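You operate a simulated robot arm through the tools that you are given. There is no shell and no other tool. Be economical: measure what you need, move in short steps, check, and stop when the job is done.

You run a simulated robot arm. Do the job below in one go: nothing can be reset, and whatever is moved stays where it is left.

TASK
Make the autosampler safe for cleaning: arm home, locked, power off.
Fine: raise the probe with UP first; pull the fuse holder out last.

Only the result counts: the job must be done as asked and must still hold three seconds after the hand-in. Knocking over, shifting, dropping, spilling or breaking anything else fails it.

THE ROBOT
A 6-joint arm with a two-finger parallel gripper on a trunk, on a base that drives. Base frame: it is fixed to the floor where the robot stands at the start and does not move with it; the origin is under the middle of the robot, x ahead of it, y to its left, z up. Units: cm, rad, N and s.
Its first joint turns from -2.897 to 2.897 rad. Places, roughly: arm lock lever [130, 20, 100]; depth switch [100, 20, 90]; dwell switch [100, 10, 90]; fuse holder [100, 10, 90]; hole dial [110, 20, 90]; rack dial [110, 30, 90]; run dial [110, 10, 90]; sampler power switch [100, 30, 90]; sampler up key [110, 0, 90]. Payload 3.43 kg.
The TCP is the grasp point between the finger pads, 3.4 cm short of the fingertips. In the tool frame z runs along the fingers and y along their closing line. The gripper opens to 12.8 cm. The fingers are 2.4 cm wide and 1.2 cm thick; the gripper's body (4.8 by 13 cm) begins 9.6 cm behind the TCP.
Orientation is that of the tool frame in the base frame, as a unit quaternion [x, y, z, w]. With the fingers straight down and closing along the base's y, the tool's x points along the base's -x, its y along +y and its z along -z.

THE INTERFACE
- The arm moves only by the tool nudge_tool. Its argument "series" is a list of rows, each an object of numbers (a shift or turn left out is 0, a gripper value left out holds the last): "claw": the closure, from 0 (fully open) to 1 (shut); "dx", "dy", "dz": the shift along the base's x, y, z in cm; "wx", "wy", "wz": the turn, a rotation vector about the base's x, y, z in rad. In form: [{"claw": .., "dx": .., "dy": .., "dz": .., "wx": .., "wy": .., "wz": ..}, ...]. A call has 1 to 20 rows; each row shifts and turns the commanded pose from where the row before left it. Each row takes 0.2 s and may step no farther than 5 cm and 0.15 rad from the row before; otherwise, or with a gripper value out of range, the whole call is refused. Where a pose cannot be reached the arm comes as near as it can. A force on the tool above 60 N (or 10 N above the force at the start of the call, whichever is more), or a blocked arm, ends the call early, and 0.2 s more pass. The fingers move at their own pace (about 15.3 cm/s each) and stop on an object; they squeeze with about 28 N. The grip force told is the motor's: it shows also when the fingers shut on nothing. Time passes only in rows, and 0.2 s behind the last, so rows that do not move let the fingers close. It gives the time, the measured TCP pose, the force on the tool (base axes), the opening and the grip force at its end, in the units of the frame above (readings bear some noise), with the torque about the TCP (base axes, N m) and any sound that the robot's microphone picked up.
- Cameras (640 x 400 px; columns grow to the right, rows downward): "scene" is now at [17.4, 22.37, 122.83]; the picture's right is [0.04, -1.00, 0.00], its down [-0.28, -0.01, -0.96] and it looks along [0.96, 0.04, -0.28] (base axes); focal length 276 px, centre (320, 200). "wrist" rides on the gripper at [7.6, -1.1, -16] in the tool frame; the picture's right is [0.15, 0.99, 0.00], its down [-0.88, 0.13, -0.46] and it looks along [-0.45, 0.07, 0.89] (tool axes); focal length 234 px, centre (320, 200). There is no depth. A picture from a camera that has moved, and an enlarged one, comes with that camera's place and axes in the base frame and with its lens.
- get_image(camera): a new picture of that camera. The clock stands still meanwhile.
- drive_base(legs): drives the robot by 1 to 6 legs, each [ahead, left, turn to the left] in cm, cm and rad, along the robot's own axes; the way and the turn of a leg run together, so that a leg with both is an arc; at most 150 cm and 3.142 rad a leg. The arm and the cameras ride along, it lands a little off, and it stops where it bumps. It gives what a move gives.
- pan_tilt(pan, tilt): turns the head with the scene camera to pan (to the left, within 2.496 rad either way) and tilt (down, from -0.506 to 1.204), counted from straight ahead of the robot. It gives what a move gives.
- enlarge(camera, box): a new picture of the part [left, top, right, bottom] of that camera's present view, enlarged. The clock stands still meanwhile.
- close_job(): hands the job in; it is judged then, once.

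Go step by step. Nothing tells you exact positions but the pictures and the camera data: compare them with the known pose of the tool, close in by small moves and look again before you grip or let go. The budget is 120 turns and 90 pictures, counting those below and the enlarged ones. Unless the task says otherwise, let go and move clear before handing in, and close with one line.

The tools are called after "Emit:" as name(argument=value, ...) on one line, values as JSON. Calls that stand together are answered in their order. nudge_tool: Moves the arm, as the interface text tells. Its arguments: {"type":"object","properties":{"series":{"type":"array","items":{"type":"object","properties":{"claw":{"type":"number"},"dx":{"type":"number"},"dy":{"type":"number"},"dz":{"type":"number"},"wx":{"type":"number"},"wy":{"type":"number"},"wz":{"type":"number"}}}}},"required":["series"]} The other tools are called the same way: drive_base (legs) drives the base; pan_tilt (pan, tilt) turns the head that bears the scene camera; get_image (camera) takes a picture; enlarge (camera, box) takes an enlarged picture of a part of a camera's view; close_job () hands the job in.

At the start:

```text
clock: 0.0
eef_pos: [70.97, 5.43, 99.99]
ee_rot: [0.0, 1.0, -0.001, 0.0]
ft_force: [-0.1, 0.2, -1.5]
torque: [-0.01, -0.01, -0.05]
width: 12.79
gripper_force: 0.1
robot x, y, heading: [0.35, 0.3, 0.001]
head pan, tilt: [0.042, 0.284]
```

scene: 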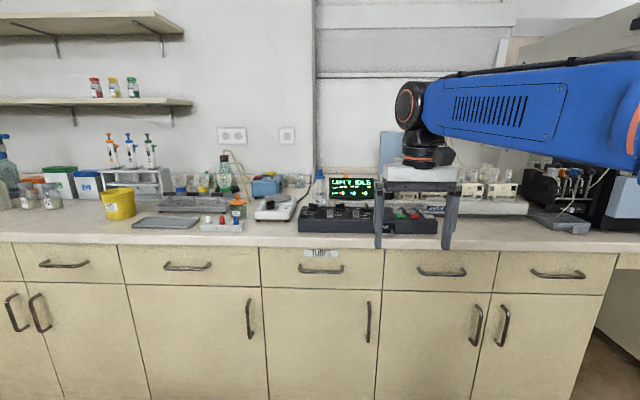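
wrist: 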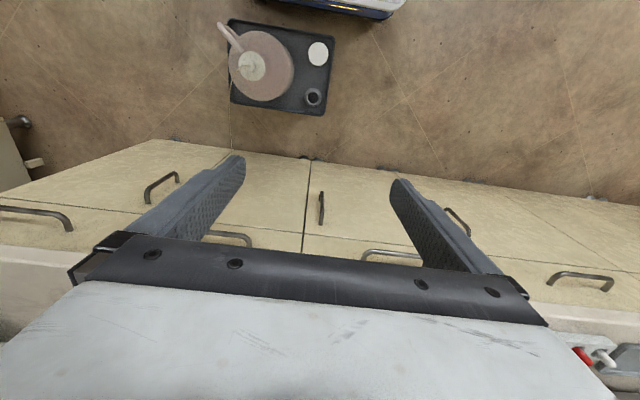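

I see the autosampler panel in the middle of the bench, partly hidden by the gripper. I enlarge it first.

Emit:
enlarge(camera="scene", box=[280, 160, 480, 260])

Emit:
enlarge(camera="scene", box=[290, 170, 380, 240])

```text
3.20 times, centred on (380, 210) of scene
camera zoom: at [17.4, 22.37, 122.83], right [0.04, -1.0, 0.0], down [-0.28, -0.01, -0.96], along [0.96, 0.04, -0.28], focal length 882 px, centre (128, 168)
```

zoom: 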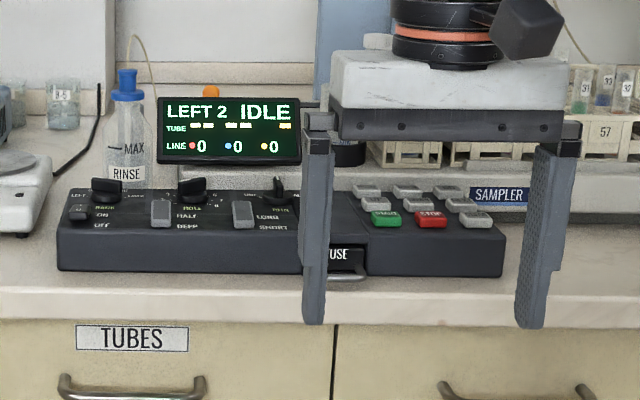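

```text
5.71 times, centred on (335, 205) of scene
camera zoom: at [17.4, 22.37, 122.83], right [0.04, -1.0, 0.0], down [-0.28, -0.01, -0.96], along [0.96, 0.04, -0.28], focal length 1575 px, centre (234, 171)
```

zoom: 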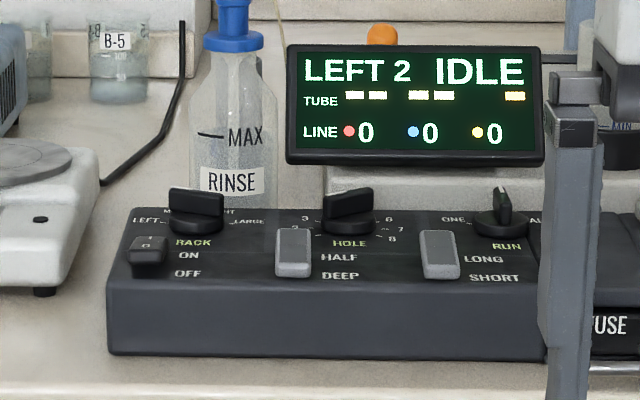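

The display says LEFT 2 IDLE; the gripper hides some of the panel. I move the arm up and to the right to see everything.

Emit:
nudge_tool(series=[{"dz": 5, "dx": -4}, {"dz": 5, "dx": -4}, {"dz": 5, "dx": -4}, {"dz": 5, "dy": -4}, {"dy": -5, "dz": 4}, {"dy": -5, "dz": 4}, {"dy": -5}, {"dy": -5}, {"dy": -5}, {"dy": -5}, {"claw": 1}, {}])

Emit:
get_image(camera="scene")

Emit:
enlarge(camera="scene", box=[290, 170, 450, 250])

```text
refused: row 1 steps farther than a row can; nothing moved
```

```text
85 pictures are left
camera scene: at [17.4, 22.37, 122.83], right [0.04, -1.0, 0.0], down [-0.28, -0.01, -0.96], along [0.96, 0.04, -0.28], focal length 276 px, centre (320, 200)
```

scene: 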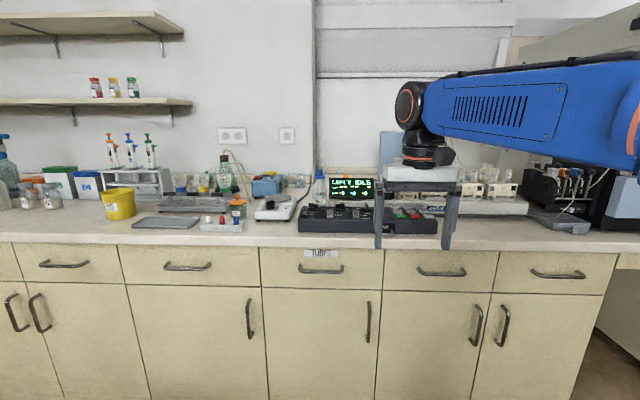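

```text
4.00 times, centred on (370, 210) of scene
camera zoom: at [17.4, 22.37, 122.83], right [0.04, -1.0, 0.0], down [-0.28, -0.01, -0.96], along [0.96, 0.04, -0.28], focal length 1102 px, centre (120, 160)
```

zoom: 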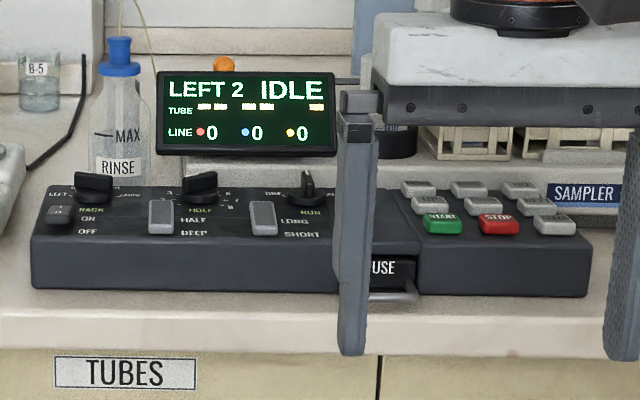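

Refused for step size; I redo it with smaller steps.

Emit:
nudge_tool(series=[{"dz": 4, "dx": -2.5}, {"dz": 4, "dx": -2.5}, {"dz": 4, "dx": -2.5}, {"dz": 4, "dx": -2.5}, {"dy": -3, "dz": 3}, {"dy": -4, "dz": 2}, {"dy": -5}, {"dy": -5}, {"dy": -5}, {"dy": -5}, {"claw": 1}, {}])

Emit:
drive_base(legs=[[25, 0, 0]])

Emit:
pan_tilt(pan=-0.05, tilt=0.45)

Emit:
get_image(camera="scene")

```text
clock: 2.6
eef_pos: [61.45, -21.52, 116.99]
ee_rot: [0.001, 1.0, 0.0, 0.002]
ft_force: [0.5, 0.0, -0.7]
torque: [-0.02, 0.01, 0.01]
width: 0.01
gripper_force: 27.9
out of reach, approached as far as the arm can: row 5, 6
robot x, y, heading: [0.19, -0.18, -0.001]
head pan, tilt: [0.042, 0.284]
```

```text
clock: 4.1
eef_pos: [69.24, -20.86, 117.03]
ee_rot: [0.0, 1.0, -0.001, 0.001]
ft_force: [-0.4, -0.6, -0.3]
torque: [-0.02, -0.02, 0.0]
width: 0.01
gripper_force: 28.3
robot x, y, heading: [7.85, 0.53, -0.0]
head pan, tilt: [0.042, 0.284]
stopped in leg 1: the robot was blocked; the commanded pose is now the measured one
```

```text
clock: 4.8
eef_pos: [69.33, -20.93, 117.03]
ee_rot: [0.0, 1.0, 0.0, 0.002]
ft_force: [0.2, -1.0, 0.2]
torque: [0.0, -0.03, 0.0]
width: 0.01
gripper_force: 28.0
robot x, y, heading: [8.09, 0.69, -0.0]
head pan, tilt: [-0.051, 0.45]
```

```text
83 pictures are left
camera scene: at [25.03, 21.98, 121.31], right [-0.05, -1.0, 0.0], down [-0.43, 0.02, -0.9], along [0.9, -0.04, -0.43], focal length 276 px, centre (320, 200)
```

scene: 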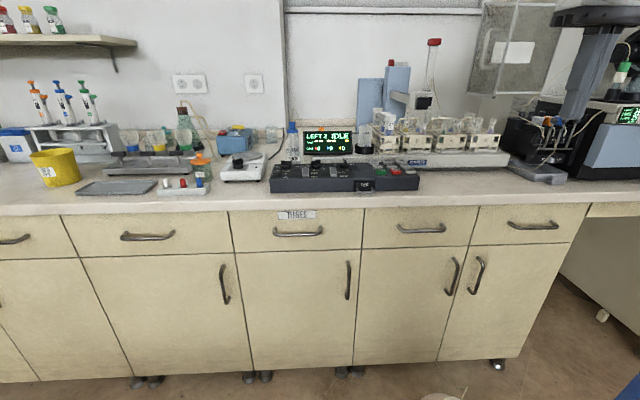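

The base is blocked at x≈8. I enlarge the panel and the sampler behind it, and look down at what blocks.

Emit:
enlarge(camera="scene", box=[260, 115, 430, 205])

Emit:
enlarge(camera="scene", box=[280, 20, 540, 180])

Emit:
pan_tilt(pan=-0.05, tilt=1.15)

Emit:
get_image(camera="scene")

```text
3.76 times, centred on (345, 160) of scene
camera zoom: at [25.03, 21.98, 121.31], right [-0.05, -1.0, 0.0], down [-0.43, 0.02, -0.9], along [0.9, -0.04, -0.43], focal length 1037 px, centre (226, 351)
```

zoom: 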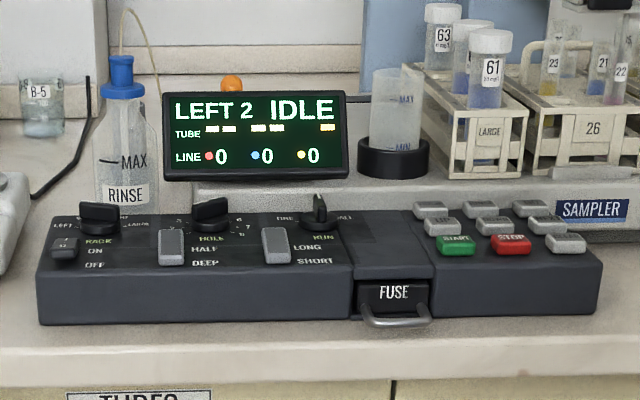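

```text
2.46 times, centred on (410, 100) of scene
camera zoom: at [25.03, 21.98, 121.31], right [-0.05, -1.0, 0.0], down [-0.43, 0.02, -0.9], along [0.9, -0.04, -0.43], focal length 678 px, centre (98, 446)
```

zoom: 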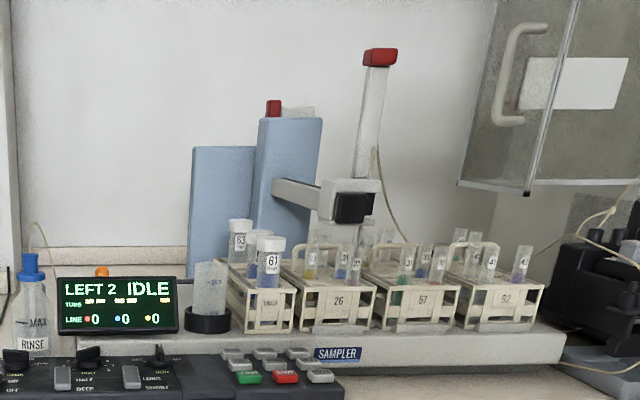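

```text
clock: 5.9
eef_pos: [69.25, -20.92, 117.03]
ee_rot: [0.0, 1.0, 0.0, 0.002]
ft_force: [0.0, 0.9, -1.1]
torque: [0.02, 0.0, 0.01]
width: 0.0
gripper_force: 28.1
robot x, y, heading: [7.62, 0.18, 0.001]
head pan, tilt: [-0.051, 1.15]
```

```text
80 pictures are left
camera scene: at [21.81, 22.13, 115.78], right [-0.05, -1.0, 0.0], down [-0.91, 0.04, -0.41], along [0.41, -0.02, -0.91], focal length 276 px, centre (320, 200)
```

scene: 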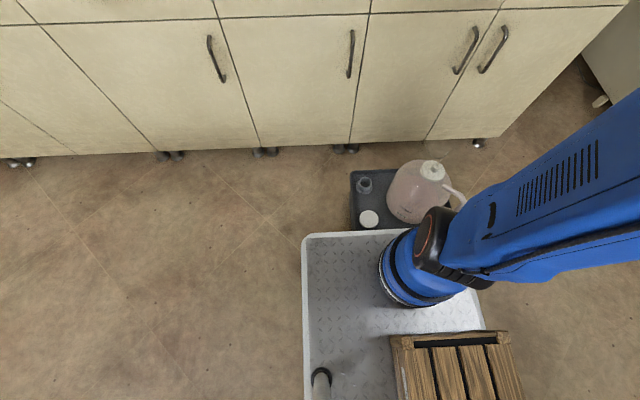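

A carboy on a tray on the floor blocks the base. I back off, pass it on the left, and look down there again before going ahead.

Emit:
drive_base(legs=[[-10, 0, 0], [0, 42, 0]])

Emit:
get_image(camera="scene")

```text
clock: 8.5
eef_pos: [61.63, 3.94, 116.86]
ee_rot: [-0.051, 0.999, -0.002, 0.001]
ft_force: [0.1, 0.4, 0.5]
torque: [0.0, 0.02, -0.02]
width: 0.03
gripper_force: 28.2
robot x, y, heading: [-1.88, 19.14, 0.103]
head pan, tilt: [-0.051, 1.15]
stopped in leg 2: the robot was blocked; the commanded pose is now the measured one
```

```text
79 pictures are left
camera scene: at [10.06, 41.97, 115.77], right [0.05, -1.0, 0.0], down [-0.91, -0.05, -0.41], along [0.41, 0.02, -0.91], focal length 276 px, centre (320, 200)
```

scene: 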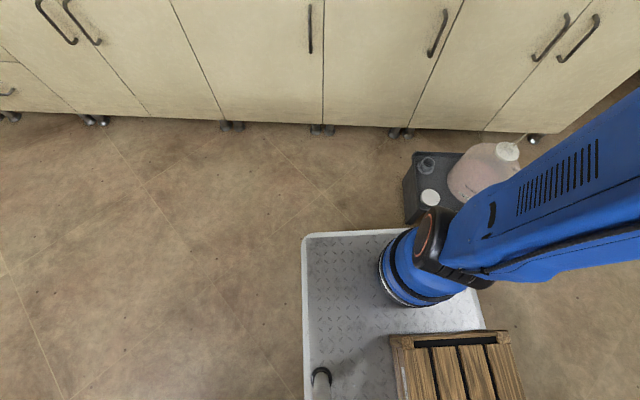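

Blocked again while moving left, and the base turned slightly. I look to the left to see by what.

Emit:
pan_tilt(pan=1.5, tilt=0.9)

Emit:
get_image(camera="scene")

Emit:
pan_tilt(pan=2.4, tilt=0.9)

Emit:
get_image(camera="scene")

```text
clock: 10.2
eef_pos: [61.7, 3.93, 116.99]
ee_rot: [-0.051, 0.999, -0.001, 0.002]
ft_force: [0.1, -0.4, 0.8]
torque: [0.01, -0.01, -0.01]
width: 0.0
gripper_force: 27.5
robot x, y, heading: [-1.8, 18.98, 0.106]
head pan, tilt: [1.499, 0.901]
```

```text
78 pictures are left
camera scene: at [3.87, 49.2, 117.47], right [1.0, 0.03, 0.0], down [0.03, -0.78, -0.62], along [-0.02, 0.62, -0.78], focal length 276 px, centre (320, 200)
```

scene: 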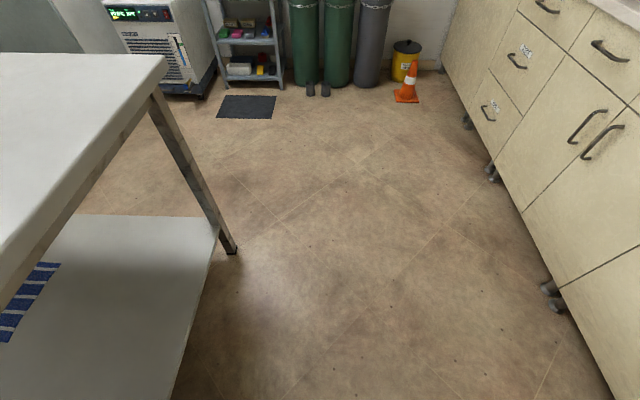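

```text
clock: 11.3
eef_pos: [61.73, 4.01, 117.01]
ee_rot: [-0.051, 0.999, -0.001, 0.002]
ft_force: [0.8, -0.3, -0.7]
torque: [-0.02, -0.01, 0.01]
width: 0.0
gripper_force: 27.5
robot x, y, heading: [-1.67, 19.01, 0.107]
head pan, tilt: [2.4, 0.901]
```

```text
77 pictures are left
camera scene: at [-1.95, 46.15, 117.47], right [0.6, 0.8, 0.0], down [0.63, -0.47, -0.62], along [-0.5, 0.37, -0.78], focal length 276 px, centre (320, 200)
```

scene: 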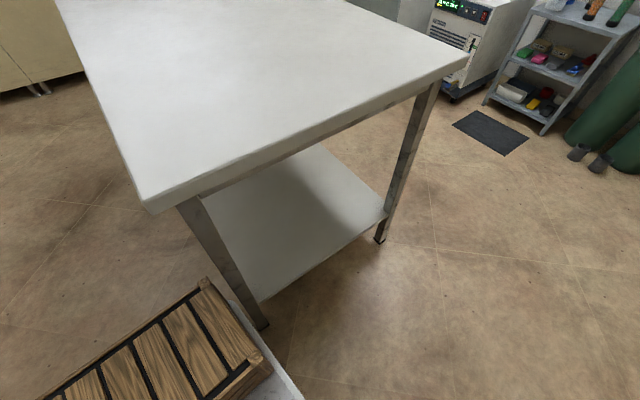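

A steel table behind blocks the rear-left corner, so the passage is the gap between table and tray. I ease off to the right, straighten, and go ahead to x≈5.

Emit:
drive_base(legs=[[1, -5, 0], [0, 0, -0.106]])

Emit:
pan_tilt(pan=2.4, tilt=1.15)

Emit:
get_image(camera="scene")

```text
clock: 12.8
eef_pos: [61.24, -7.6, 116.89]
ee_rot: [0.002, 1.0, -0.002, 0.001]
ft_force: [0.5, 0.3, -0.9]
torque: [-0.02, 0.0, -0.06]
width: 0.0
gripper_force: 27.7
robot x, y, heading: [-0.2, 14.16, -0.001]
head pan, tilt: [2.4, 0.901]
```

```text
clock: 13.6
eef_pos: [61.29, -7.54, 116.96]
ee_rot: [0.002, 1.0, 0.0, 0.002]
ft_force: [0.2, 0.8, 1.5]
torque: [-0.01, 0.04, -0.02]
width: 0.0
gripper_force: 28.1
robot x, y, heading: [-0.15, 13.99, -0.001]
head pan, tilt: [2.4, 1.15]
```

```text
76 pictures are left
camera scene: at [3.63, 40.15, 115.78], right [0.68, 0.74, 0.0], down [0.67, -0.62, -0.41], along [-0.3, 0.28, -0.91], focal length 276 px, centre (320, 200)
```

scene: 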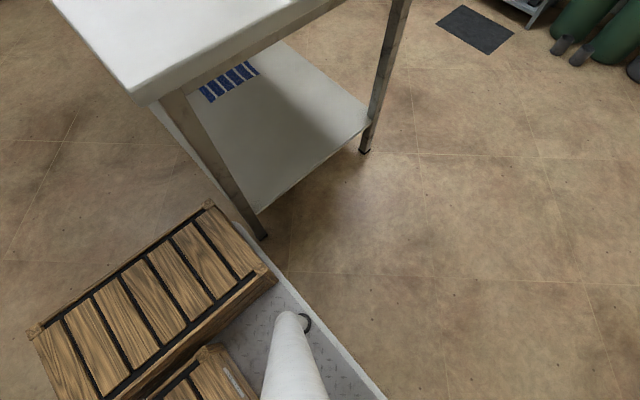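

The table leg's front is near x≈-39 and the base's rear at about -42, so x≈5.5 gives room both ways. I drive ahead a little, then left.

Emit:
drive_base(legs=[[5.3, 0, 0]])

Emit:
drive_base(legs=[[0, 27, 0]])

Emit:
pan_tilt(pan=-0.2, tilt=1.1)

Emit:
get_image(camera="scene")

```text
clock: 14.5
eef_pos: [66.53, -7.47, 117.04]
ee_rot: [0.002, 1.0, -0.001, 0.002]
ft_force: [-0.5, -0.1, 0.2]
torque: [0.02, -0.02, -0.03]
width: 0.0
gripper_force: 27.9
robot x, y, heading: [5.02, 14.45, 0.001]
head pan, tilt: [2.4, 1.15]
```

```text
clock: 16.4
eef_pos: [66.65, 18.84, 117.13]
ee_rot: [0.003, 1.0, -0.002, 0.002]
ft_force: [-0.1, -0.2, 0.5]
torque: [0.0, 0.01, 0.03]
width: 0.03
gripper_force: 28.3
robot x, y, heading: [5.48, 40.65, -0.004]
head pan, tilt: [2.4, 1.15]
```

```text
clock: 18.7
eef_pos: [66.7, 18.81, 116.99]
ee_rot: [0.004, 1.0, -0.001, 0.002]
ft_force: [0.6, -0.2, -0.7]
torque: [0.0, -0.02, -0.04]
width: 0.0
gripper_force: 28.3
robot x, y, heading: [5.48, 40.74, -0.005]
head pan, tilt: [-0.201, 1.1]
```

```text
75 pictures are left
camera scene: at [19.73, 61.27, 116.08], right [-0.2, -0.98, 0.0], down [-0.87, 0.18, -0.45], along [0.44, -0.09, -0.89], focal length 276 px, centre (320, 200)
```

scene: 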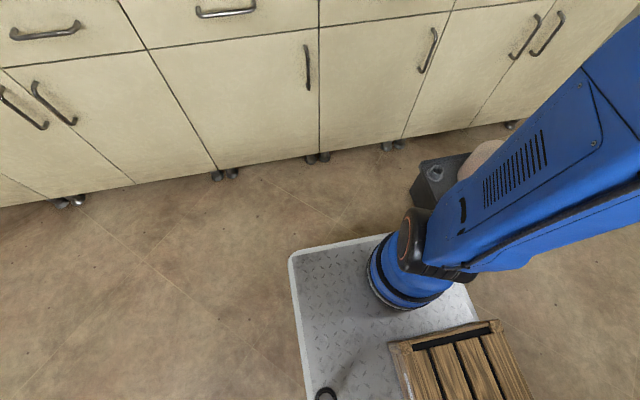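

The carboy tray's left side is near y≈10, just at my right edge. I move 10 cm more to the left and then ahead.

Emit:
drive_base(legs=[[0, 10, 0.005]])

Emit:
drive_base(legs=[[18, 0, 0]])

Emit:
get_image(camera="scene")

```text
clock: 19.9
eef_pos: [66.78, 29.24, 116.93]
ee_rot: [0.0, 1.0, 0.0, 0.002]
ft_force: [0.0, -0.6, 0.2]
torque: [-0.01, 0.02, -0.02]
width: 0.0
gripper_force: 27.5
robot x, y, heading: [5.49, 50.45, 0.004]
head pan, tilt: [-0.201, 1.1]
```

```text
clock: 21.4
eef_pos: [84.68, 29.48, 117.01]
ee_rot: [-0.002, 1.0, -0.001, 0.002]
ft_force: [0.4, -0.1, -0.3]
torque: [0.0, 0.0, -0.01]
width: 0.0
gripper_force: 28.6
robot x, y, heading: [23.38, 50.56, 0.005]
head pan, tilt: [-0.201, 1.1]
```

```text
74 pictures are left
camera scene: at [37.38, 71.47, 116.08], right [-0.2, -0.98, 0.0], down [-0.87, 0.17, -0.45], along [0.45, -0.09, -0.89], focal length 276 px, centre (320, 200)
```

scene: 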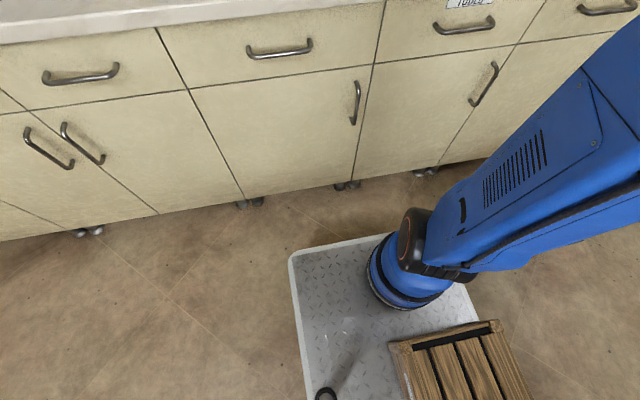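

The way ahead is clear. I go 13 cm further and look at the panel.

Emit:
drive_base(legs=[[13, 0, 0]])

Emit:
pan_tilt(pan=-0.7, tilt=0.5)

Emit:
get_image(camera="scene")

```text
clock: 22.7
eef_pos: [97.65, 29.55, 117.02]
ee_rot: [-0.001, 1.0, -0.001, 0.002]
ft_force: [0.2, 0.0, 0.3]
torque: [-0.02, -0.03, 0.02]
width: 0.0
gripper_force: 28.3
robot x, y, heading: [36.26, 50.73, 0.002]
head pan, tilt: [-0.201, 1.1]
```

```text
clock: 23.7
eef_pos: [97.53, 29.48, 117.07]
ee_rot: [-0.001, 1.0, -0.001, 0.002]
ft_force: [0.3, -0.4, 0.2]
torque: [-0.01, 0.0, -0.01]
width: 0.0
gripper_force: 28.3
robot x, y, heading: [36.29, 51.06, 0.002]
head pan, tilt: [-0.7, 0.499]
```

```text
73 pictures are left
camera scene: at [51.08, 66.93, 120.85], right [-0.64, -0.77, 0.0], down [-0.37, 0.31, -0.88], along [0.67, -0.56, -0.48], focal length 276 px, centre (320, 200)
```

scene: 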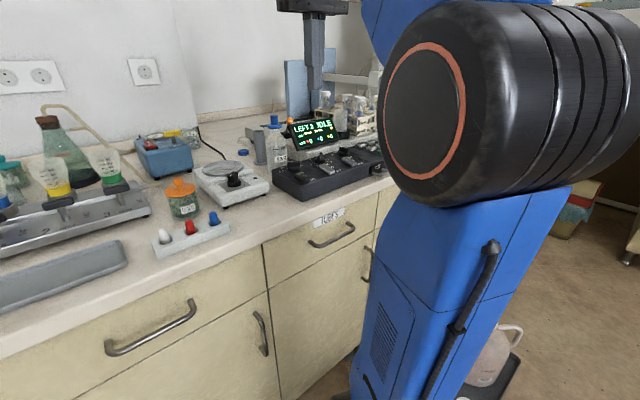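

The arm hides part of the view from the head; the wrist camera looks forward and down on the panel, so I use that.

Emit:
get_image(camera="wrist")

Emit:
enlarge(camera="scene", box=[250, 100, 390, 200])

```text
72 pictures are left
camera wrist: at [89.96, 28.43, 132.93], right [-0.15, 0.99, 0.0], down [0.88, 0.13, 0.46], along [0.45, 0.07, -0.89], focal length 234 px, centre (320, 200)
```

wrist: 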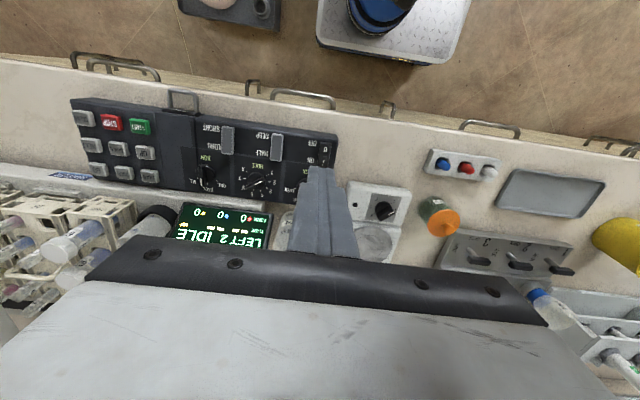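

```text
4.00 times, centred on (320, 150) of scene
camera zoom: at [51.08, 66.93, 120.85], right [-0.64, -0.77, 0.0], down [-0.37, 0.31, -0.88], along [0.67, -0.56, -0.48], focal length 1102 px, centre (320, 400)
```

zoom: 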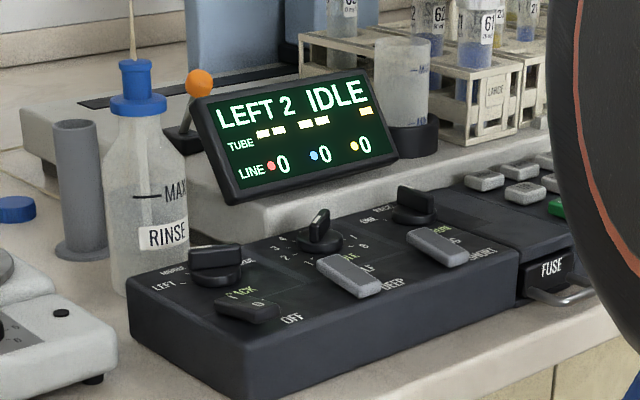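

The orange-knobbed lever stands behind the display on its left. I enlarge the keys and dials in the wrist view after moving right.

Emit:
nudge_tool(series=[{"dy": -4.5}, {"dy": -4.5}, {"dy": -4.5}, {"dx": -4}, {"dx": -3}])

Emit:
enlarge(camera="wrist", box=[120, 60, 320, 230])

Emit:
enlarge(camera="wrist", box=[260, 60, 460, 230])

```text
clock: 24.9
eef_pos: [90.47, 16.31, 116.74]
ee_rot: [-0.002, 1.0, -0.001, 0.001]
ft_force: [-0.3, -1.0, -0.6]
torque: [0.0, 0.01, -0.03]
width: 0.03
gripper_force: 27.9
robot x, y, heading: [35.94, 50.51, 0.004]
head pan, tilt: [-0.7, 0.499]
```

```text
2.35 times, centred on (220, 145) of wrist
camera zoom: at [82.82, 15.15, 132.81], right [-0.15, 0.99, 0.0], down [0.88, 0.13, 0.46], along [0.45, 0.07, -0.89], focal length 551 px, centre (555, 329)
```

zoom: 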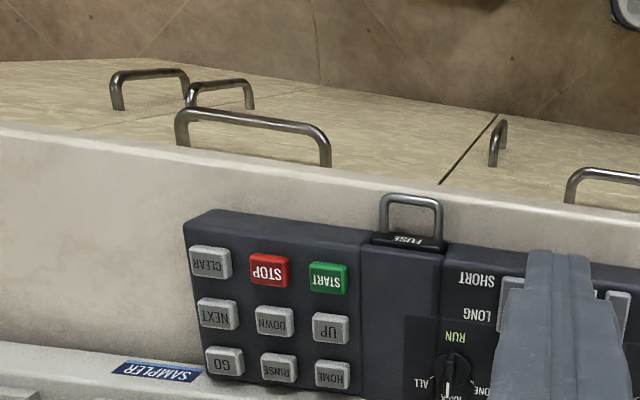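

```text
2.35 times, centred on (360, 145) of wrist
camera zoom: at [82.82, 15.15, 132.81], right [-0.15, 0.99, 0.0], down [0.88, 0.13, 0.46], along [0.45, 0.07, -0.89], focal length 551 px, centre (226, 329)
```

zoom: 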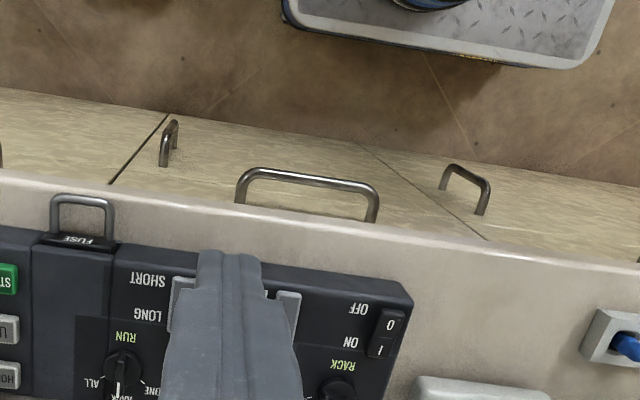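

Keys read START/STOP/CLEAR (front), UP/DOWN/NEXT, HOME/RINSE/GO (back). By two views UP lies near (105.8, 0.1, 92.5) and HOME near (110.1, 0.2); I hover over UP with shut fingers.

Emit:
nudge_tool(series=[{"dy": -4.5}, {"dy": -4.5}, {"dy": -4.5}, {"dy": -2.7, "dx": 3}, {"dx": 4}, {"dx": 4}, {"dx": 4.3}, {"dz": -4}, {"dz": -4}, {"dz": -4}, {"dz": -3}, {}])

Emit:
get_image(camera="wrist")

Emit:
get_image(camera="scene")

```text
clock: 27.5
eef_pos: [105.35, 0.14, 99.51]
ee_rot: [-0.001, 1.0, -0.001, 0.003]
ft_force: [0.1, -0.2, -0.1]
torque: [0.03, -0.02, 0.01]
width: 0.02
gripper_force: 27.5
out of reach, approached as far as the arm can: row 4, 5, 6, 7
robot x, y, heading: [35.62, 50.84, 0.003]
head pan, tilt: [-0.7, 0.499]
```

```text
68 pictures are left
camera wrist: at [97.73, -0.91, 115.37], right [-0.15, 0.99, 0.0], down [0.88, 0.13, 0.46], along [0.45, 0.07, -0.89], focal length 234 px, centre (320, 200)
```

wrist: 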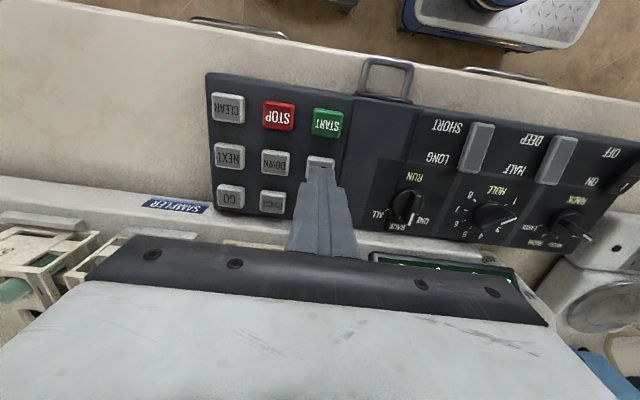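

```text
67 pictures are left
camera scene: at [51.08, 66.92, 120.85], right [-0.64, -0.77, 0.0], down [-0.37, 0.31, -0.88], along [0.67, -0.56, -0.48], focal length 276 px, centre (320, 200)
```

scene: 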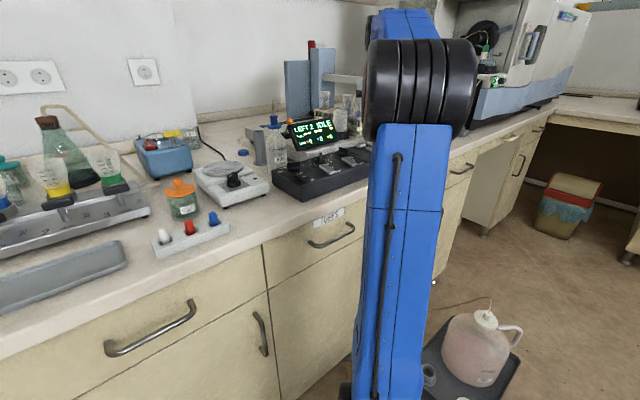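

The tip is above UP. I press down in small steps.

Emit:
nudge_tool(series=[{"dx": 0.2, "dz": -1}, {"dz": -1}, {"dz": -0.7}, {"dz": -0.5}, {}])

Emit:
enlarge(camera="wrist", box=[200, 80, 400, 260])

Emit:
enlarge(camera="scene", box=[270, 100, 370, 200])

```text
clock: 28.7
eef_pos: [105.62, 0.24, 96.34]
ee_rot: [-0.001, 1.0, -0.003, 0.003]
ft_force: [10.8, -9.5, 33.0]
torque: [-0.29, -0.3, 0.02]
width: 0.0
gripper_force: 27.5
robot x, y, heading: [36.15, 50.55, 0.008]
head pan, tilt: [-0.7, 0.499]
heard: click
```

```text
2.22 times, centred on (300, 170) of wrist
camera zoom: at [97.93, -0.77, 112.18], right [-0.15, 0.99, 0.0], down [0.88, 0.13, 0.46], along [0.46, 0.06, -0.89], focal length 520 px, centre (364, 267)
```

zoom: 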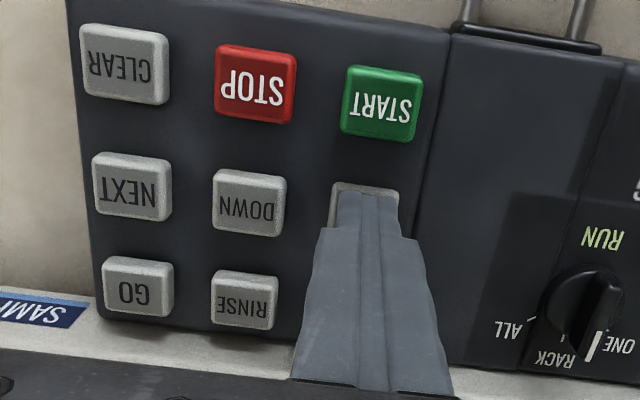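

```text
4.00 times, centred on (320, 150) of scene
camera zoom: at [51.03, 66.94, 120.86], right [-0.64, -0.77, 0.0], down [-0.37, 0.31, -0.88], along [0.67, -0.56, -0.48], focal length 1102 px, centre (320, 400)
```

zoom: 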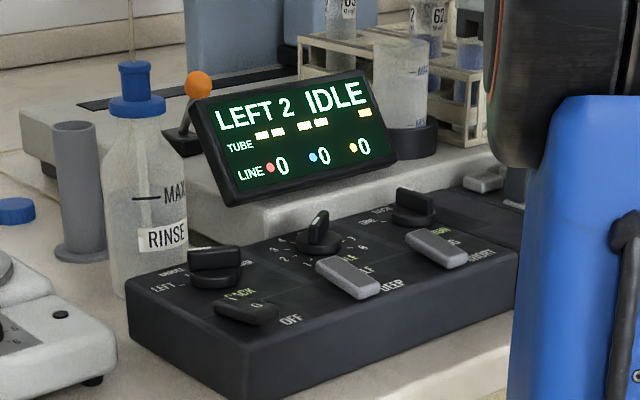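

A click was heard. I lift off and wait to see whether the probe rises.

Emit:
nudge_tool(series=[{"dz": 1.5}, {"dz": 1.5}, {"dx": 2}, {"dx": 2.4}, {}, {}, {}, {}, {}, {}])

Emit:
pan_tilt(pan=-0.6, tilt=0.25)

Emit:
get_image(camera="scene")

Emit:
get_image(camera="wrist")

```text
clock: 30.9
eef_pos: [110.16, 0.31, 99.11]
ee_rot: [0.0, 1.0, -0.001, 0.001]
ft_force: [1.8, -0.3, 0.7]
torque: [0.01, 0.01, 0.01]
width: 0.0
gripper_force: 28.5
robot x, y, heading: [36.09, 50.52, 0.002]
head pan, tilt: [-0.7, 0.499]
```

```text
clock: 31.6
eef_pos: [110.09, 0.2, 99.12]
ee_rot: [-0.001, 1.0, 0.0, 0.002]
ft_force: [0.1, 0.3, 0.4]
torque: [0.02, 0.0, 0.01]
width: 0.02
gripper_force: 28.2
robot x, y, heading: [36.28, 50.72, 0.009]
head pan, tilt: [-0.6, 0.25]
```

```text
64 pictures are left
camera scene: at [51.82, 67.5, 123.16], right [-0.56, -0.83, 0.0], down [-0.2, 0.14, -0.97], along [0.8, -0.54, -0.25], focal length 276 px, centre (320, 200)
```

scene: 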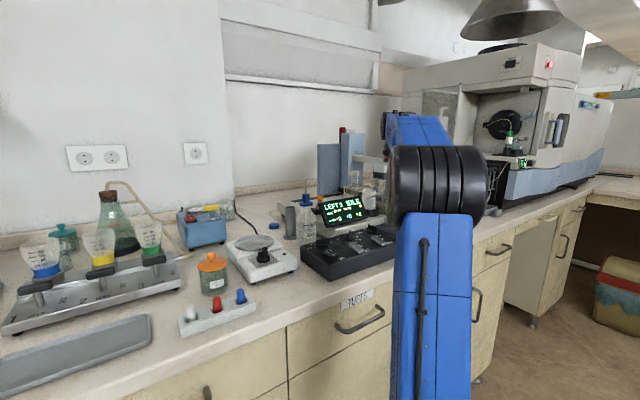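

```text
63 pictures are left
camera wrist: at [102.47, -0.81, 115.0], right [-0.15, 0.99, 0.0], down [0.88, 0.13, 0.46], along [0.45, 0.07, -0.89], focal length 234 px, centre (320, 200)
```

wrist: 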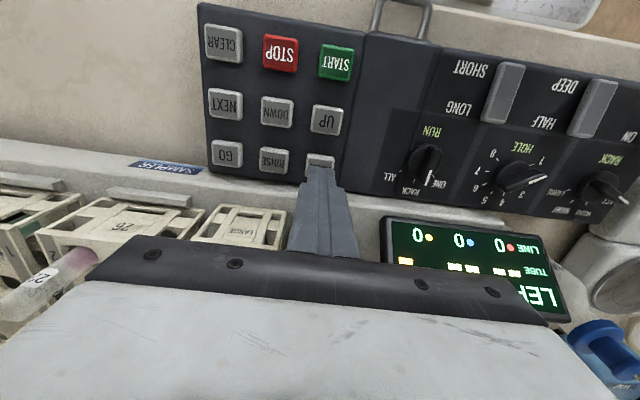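

UP was pressed. I enlarge the spot where the probe's red cap should show beside the arm, to check that it rose.

Emit:
enlarge(camera="scene", box=[310, 60, 470, 240])

```text
2.22 times, centred on (390, 150) of scene
camera zoom: at [51.82, 67.5, 123.16], right [-0.56, -0.83, 0.0], down [-0.2, 0.14, -0.97], along [0.8, -0.54, -0.25], focal length 612 px, centre (164, 311)
```

zoom: 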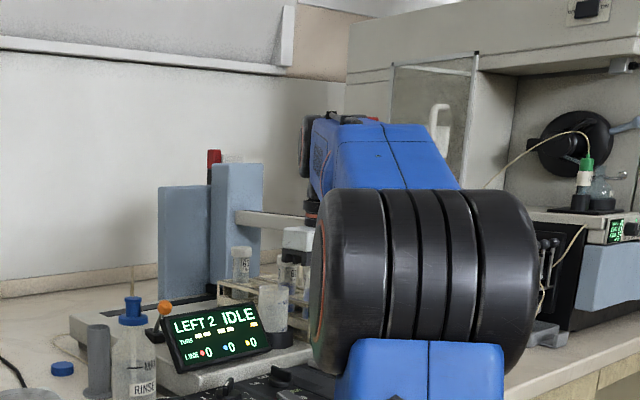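

The probe is hidden. I lift and swing the arm left to verify that the probe is really up before homing.

Emit:
nudge_tool(series=[{"dz": 4}, {"dz": 4}, {"dx": -4, "dz": 2}, {"dx": -4, "dy": 2.5}, {"dx": -3, "dy": 4}, {"dx": -3, "dy": 4}, {"dx": -3, "dy": 4}, {"dy": 5}, {"dy": 5}, {"dy": 5}, {"dy": 5}, {"dy": 5}, {"dy": 5}, {"dy": 5}])

Emit:
get_image(camera="scene")

```text
clock: 34.6
eef_pos: [92.88, 50.01, 108.98]
ee_rot: [-0.001, 1.0, -0.001, 0.002]
ft_force: [-0.4, -0.1, 0.4]
torque: [-0.01, 0.0, 0.02]
width: 0.0
gripper_force: 28.7
robot x, y, heading: [35.92, 50.81, 0.005]
head pan, tilt: [-0.6, 0.25]
```

```text
61 pictures are left
camera scene: at [51.81, 67.51, 123.17], right [-0.56, -0.83, 0.0], down [-0.2, 0.14, -0.97], along [0.8, -0.54, -0.25], focal length 276 px, centre (320, 200)
```

scene: 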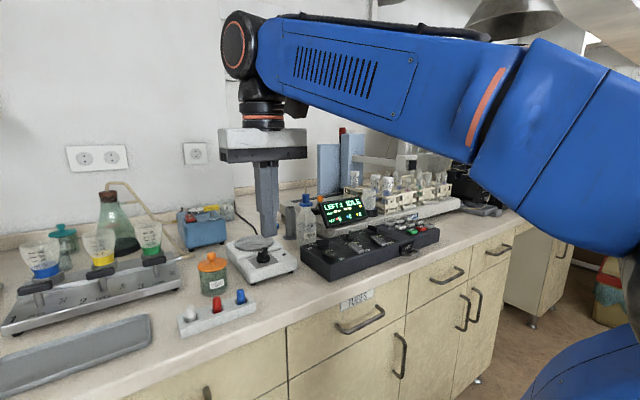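

Emit:
enlarge(camera="scene", box=[300, 110, 480, 230])

```text
3.33 times, centred on (390, 170) of scene
camera zoom: at [51.81, 67.51, 123.17], right [-0.56, -0.83, 0.0], down [-0.2, 0.14, -0.97], along [0.8, -0.54, -0.25], focal length 918 px, centre (87, 300)
```

zoom: 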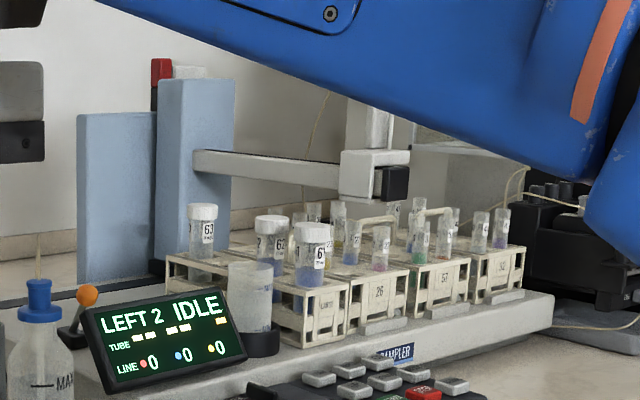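

The arm still covers the probe's top. I raise and pull it back a bit to clear the view.

Emit:
nudge_tool(series=[{"dy": 5}, {"dy": 5}, {"dy": 5}, {"dy": 5}, {"dz": -4}, {"dz": -4}])

Emit:
enlarge(camera="scene", box=[280, 60, 480, 240])

```text
clock: 36.0
eef_pos: [93.15, 70.07, 100.89]
ee_rot: [-0.001, 1.0, -0.001, 0.002]
ft_force: [0.0, 0.4, -0.7]
torque: [0.0, 0.0, -0.02]
width: 0.0
gripper_force: 27.8
robot x, y, heading: [36.28, 50.39, 0.007]
head pan, tilt: [-0.6, 0.25]
```

```text
2.22 times, centred on (380, 150) of scene
camera zoom: at [51.81, 67.52, 123.17], right [-0.56, -0.83, 0.0], down [-0.2, 0.14, -0.97], along [0.8, -0.54, -0.25], focal length 612 px, centre (187, 311)
```

zoom: 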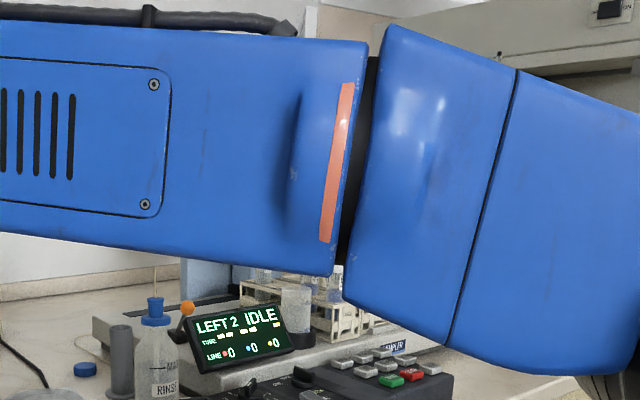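

That is worse. I use the wrist camera instead: move to in front of the keys and pitch the tool up to see the probe.

Emit:
nudge_tool(series=[{"dz": 4}, {"dz": 4}, {"dy": -5}, {"dy": -5}, {"dy": -5}, {"dy": -5}, {"dy": -5}, {"dy": -5}, {"dy": -5}, {"dy": -5}, {"dy": -5}, {"dy": -5}, {"dy": -5}, {"dy": -5}, {"dy": -5, "dx": 0}])

Emit:
nudge_tool(series=[{"wy": -0.15, "dx": -1}, {"wy": -0.15, "dx": -1}, {"wy": -0.15, "dx": -1}, {"wy": -0.15, "dx": -1}, {"wy": -0.15, "dx": -1}, {}])

Emit:
get_image(camera="wrist")

```text
clock: 39.2
eef_pos: [93.04, 5.0, 109.15]
ee_rot: [-0.002, 1.0, -0.001, 0.001]
ft_force: [-0.6, 0.3, 0.4]
torque: [-0.07, -0.05, -0.01]
width: 0.0
gripper_force: 27.7
robot x, y, heading: [36.23, 50.7, 0.007]
head pan, tilt: [-0.6, 0.25]
```

```text
clock: 40.6
eef_pos: [88.13, 5.03, 109.03]
ee_rot: [0.0, 0.93, -0.002, 0.368]
ft_force: [0.7, 1.1, 1.3]
torque: [-0.01, 0.0, 0.02]
width: 0.0
gripper_force: 28.0
robot x, y, heading: [35.92, 50.72, -0.002]
head pan, tilt: [-0.6, 0.25]
```

```text
58 pictures are left
camera wrist: at [71.61, 3.92, 115.62], right [-0.11, 0.99, -0.1], down [0.33, 0.13, 0.93], along [0.94, 0.07, -0.34], focal length 234 px, centre (320, 200)
```

wrist: 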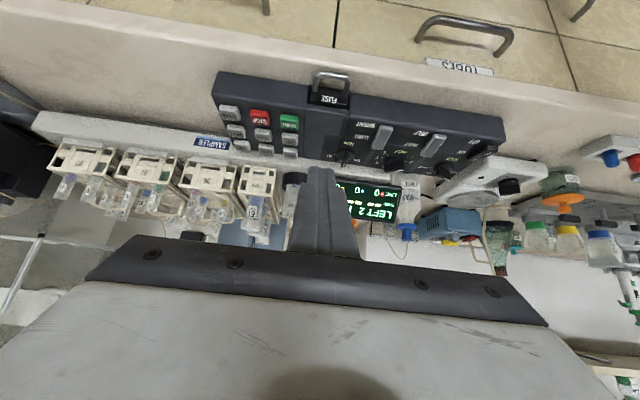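

The carriage is just at the gripper's edge; pitching further up will show it.

Emit:
nudge_tool(series=[{"wy": -0.15, "dx": -1}, {"wy": -0.15, "dx": -1}, {"wy": -0.15, "dx": -1}, {"wy": -0.15}, {}])

Emit:
enlarge(camera="wrist", box=[40, 80, 400, 260])

Emit:
get_image(camera="scene")

```text
clock: 41.8
eef_pos: [85.06, 4.86, 109.06]
ee_rot: [0.0, 0.78, -0.002, 0.626]
ft_force: [-0.8, -0.4, 0.1]
torque: [-0.02, 0.0, -0.04]
width: 0.0
gripper_force: 28.2
robot x, y, heading: [36.08, 50.8, 0.006]
head pan, tilt: [-0.6, 0.25]
```

```text
1.78 times, centred on (220, 170) of wrist
camera zoom: at [67.82, 3.85, 105.08], right [-0.03, 0.99, -0.15], down [-0.25, 0.13, 0.96], along [0.97, 0.07, 0.25], focal length 416 px, centre (498, 253)
```

zoom: 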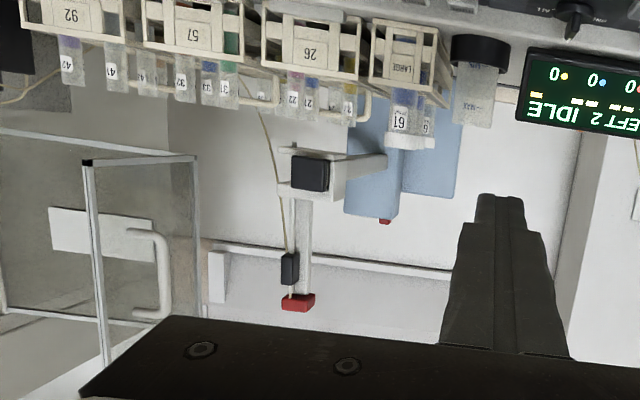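

```text
56 pictures are left
camera scene: at [51.82, 67.51, 123.17], right [-0.56, -0.83, 0.0], down [-0.2, 0.14, -0.97], along [0.8, -0.54, -0.25], focal length 276 px, centre (320, 200)
```

scene: 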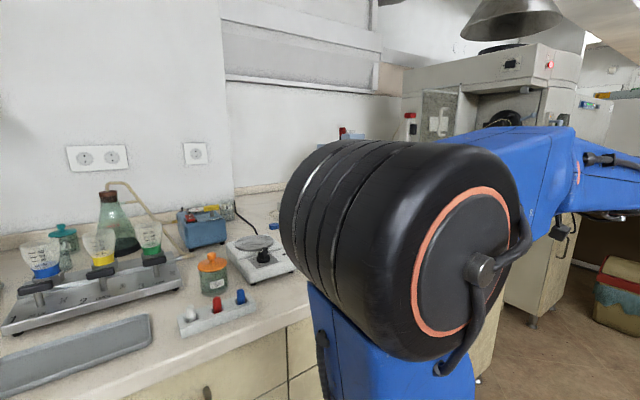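

A slider now sits at the top of the column under the red cap: the probe is up. I turn the tool back down and hover over HOME.

Emit:
nudge_tool(series=[{"wy": 0.15}, {"wy": 0.15}, {"wy": 0.15}, {"wy": 0.15}, {"wy": 0.15}, {"wy": 0.15}, {"wy": 0.15}, {"wy": 0.15}, {"wy": 0.15}, {"dx": 5}, {"dx": 5}, {"dx": 5}, {"dx": 5}, {"dx": 4.9, "dy": 0}, {"dy": -4.6}, {"dz": -4}, {"dz": -4}, {"dz": -2}, {}])

Emit:
get_image(camera="wrist")

```text
clock: 45.8
eef_pos: [109.86, 0.12, 98.99]
ee_rot: [-0.001, 1.0, -0.001, 0.002]
ft_force: [0.3, -0.2, -0.4]
torque: [-0.03, 0.02, 0.01]
width: 0.02
gripper_force: 28.5
robot x, y, heading: [36.03, 50.97, 0.004]
head pan, tilt: [-0.6, 0.25]
```

```text
55 pictures are left
camera wrist: at [102.22, -0.88, 115.06], right [-0.15, 0.99, 0.0], down [0.88, 0.13, 0.46], along [0.45, 0.07, -0.89], focal length 234 px, centre (320, 200)
```

wrist: 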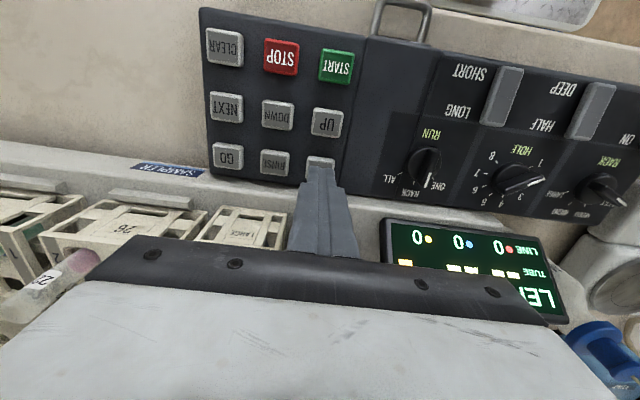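

The tip stands over HOME. I press it and lift off promptly.

Emit:
nudge_tool(series=[{"dz": -1}, {"dz": -0.7}, {"dz": -0.6}, {"dz": -0.4}, {}])

```text
clock: 47.0
eef_pos: [109.76, 0.12, 96.42]
ee_rot: [0.0, 1.0, -0.002, 0.002]
ft_force: [0.0, -1.3, 22.5]
torque: [-0.06, 0.01, 0.01]
width: 0.01
gripper_force: 28.5
robot x, y, heading: [36.25, 50.95, 0.001]
head pan, tilt: [-0.6, 0.25]
heard: click
```

Click heard. I lift, move back and watch the sampler.

Emit:
nudge_tool(series=[{"dz": 3}, {"dz": 4}, {"dz": 4}, {"dx": -5}, {"dx": -5}, {"dx": -5}, {"dx": -4, "dy": 3}, {"wy": -0.15, "dx": -2}, {"wy": -0.15, "dx": -2}, {"wy": -0.15, "dx": -2}, {"wy": -0.15}, {"wy": -0.15}, {"wy": -0.15}, {"wy": -0.15}, {"wy": -0.15}, {"wy": -0.15}, {}])

Emit:
get_image(camera="wrist")

```text
clock: 50.6
eef_pos: [84.93, 3.25, 107.29]
ee_rot: [0.0, 0.78, -0.002, 0.626]
ft_force: [-0.6, -0.5, -0.3]
torque: [-0.03, -0.01, 0.0]
width: 0.0
gripper_force: 27.8
robot x, y, heading: [36.15, 51.0, 0.0]
head pan, tilt: [-0.6, 0.25]
```

```text
54 pictures are left
camera wrist: at [67.65, 2.22, 103.4], right [-0.03, 0.99, -0.15], down [-0.25, 0.13, 0.96], along [0.97, 0.07, 0.25], focal length 234 px, centre (320, 200)
```

wrist: 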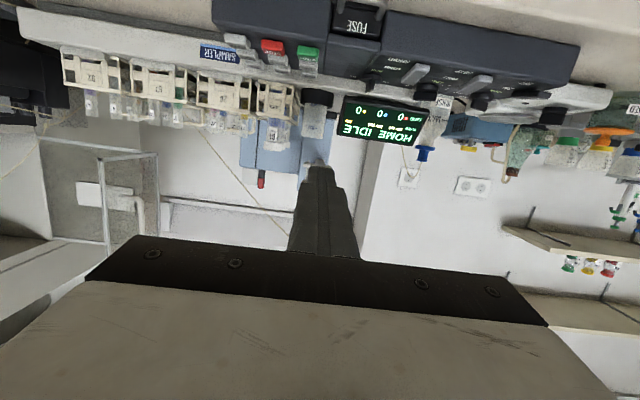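

The display reads HOME IDLE. Next the lock lever; I turn the tool down and move left to see it from the head.

Emit:
nudge_tool(series=[{"wy": 0.15}, {"wy": 0.15}, {"wy": 0.15}, {"wy": 0.15}, {"wy": 0.15}, {"wy": 0.15}, {"wy": 0.15}, {"wy": 0.15}, {"wy": 0.15}, {"dy": 5}, {"dy": 5}, {"dy": 5}, {"dy": 5}, {"dy": 5}, {"dy": 5}, {"dy": 5}, {"dy": 5}, {"dy": 5, "dx": 0}])

Emit:
pan_tilt(pan=-0.6, tilt=0.3)

Emit:
enlarge(camera="scene", box=[280, 90, 440, 240])

Emit:
enlarge(camera="scene", box=[285, 145, 375, 205])

```text
clock: 54.4
eef_pos: [84.69, 48.24, 107.48]
ee_rot: [-0.001, 1.0, -0.001, 0.002]
ft_force: [-0.4, 1.6, 0.3]
torque: [-0.09, 0.0, -0.03]
width: 0.0
gripper_force: 27.7
robot x, y, heading: [36.02, 50.55, -0.0]
head pan, tilt: [-0.6, 0.25]
```

```text
clock: 55.1
eef_pos: [84.78, 48.13, 107.59]
ee_rot: [0.002, 1.0, -0.001, 0.002]
ft_force: [0.0, 0.1, 0.1]
torque: [0.01, -0.03, 0.02]
width: 0.0
gripper_force: 27.8
robot x, y, heading: [36.42, 50.36, 0.003]
head pan, tilt: [-0.6, 0.3]
```

```text
2.67 times, centred on (360, 165) of scene
camera zoom: at [51.81, 67.52, 122.7], right [-0.56, -0.83, 0.0], down [-0.24, 0.17, -0.96], along [0.79, -0.54, -0.3], focal length 735 px, centre (213, 293)
```

zoom: 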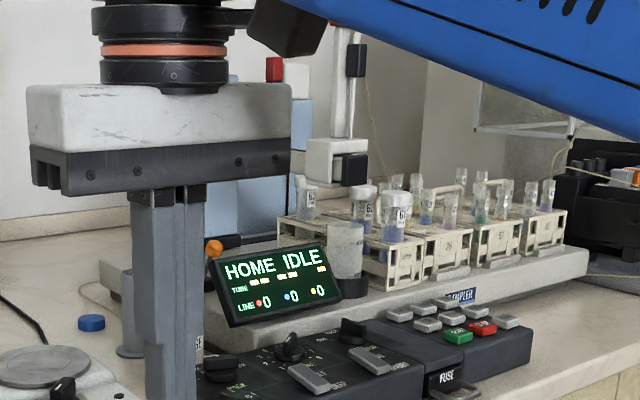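

```text
6.67 times, centred on (330, 175) of scene
camera zoom: at [51.81, 67.52, 122.7], right [-0.56, -0.83, 0.0], down [-0.24, 0.17, -0.96], along [0.79, -0.54, -0.3], focal length 1837 px, centre (253, 367)
```

zoom: 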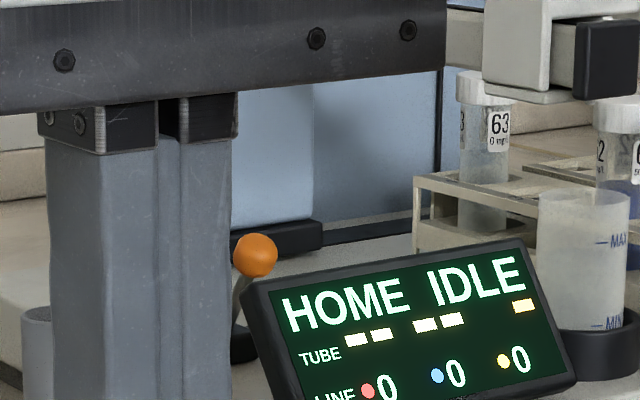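

HOME is confirmed; the lever's orange ball is at about (126.4, 16.5, 100.7). I move the tool to above (122, 5) to look at the lever with the wrist camera.

Emit:
nudge_tool(series=[{"dz": 4.5}, {"dy": -5}, {"dy": -5}, {"dy": -5}, {"dy": -5}, {"dy": -5}, {"dy": -5}, {"dy": -5}, {"dy": -5}, {"dy": -3}, {"dx": 5}, {"dx": 5}, {"dx": 5}, {"dx": 5}, {"dx": 5}, {"dx": 5}, {"dx": 5}, {}])

Emit:
get_image(camera="wrist")

```text
clock: 58.5
eef_pos: [112.39, 5.08, 111.98]
ee_rot: [0.003, 1.0, 0.002, -0.009]
ft_force: [-15.5, -5.4, -0.7]
torque: [-0.12, -0.15, -0.01]
width: 0.0
gripper_force: 27.7
robot x, y, heading: [35.91, 50.77, -0.001]
head pan, tilt: [-0.6, 0.3]
stopped in row 16: the force on the tool passed its limit at 158 N (the readings are from after the stop); the commanded pose is now the measured one
```

```text
51 pictures are left
camera wrist: at [105.04, 4.07, 128.01], right [-0.14, 0.99, 0.01], down [0.89, 0.12, 0.44], along [0.44, 0.07, -0.9], focal length 234 px, centre (320, 200)
```

wrist: 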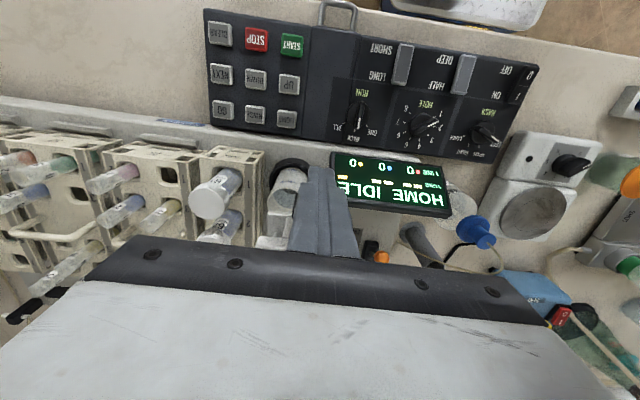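

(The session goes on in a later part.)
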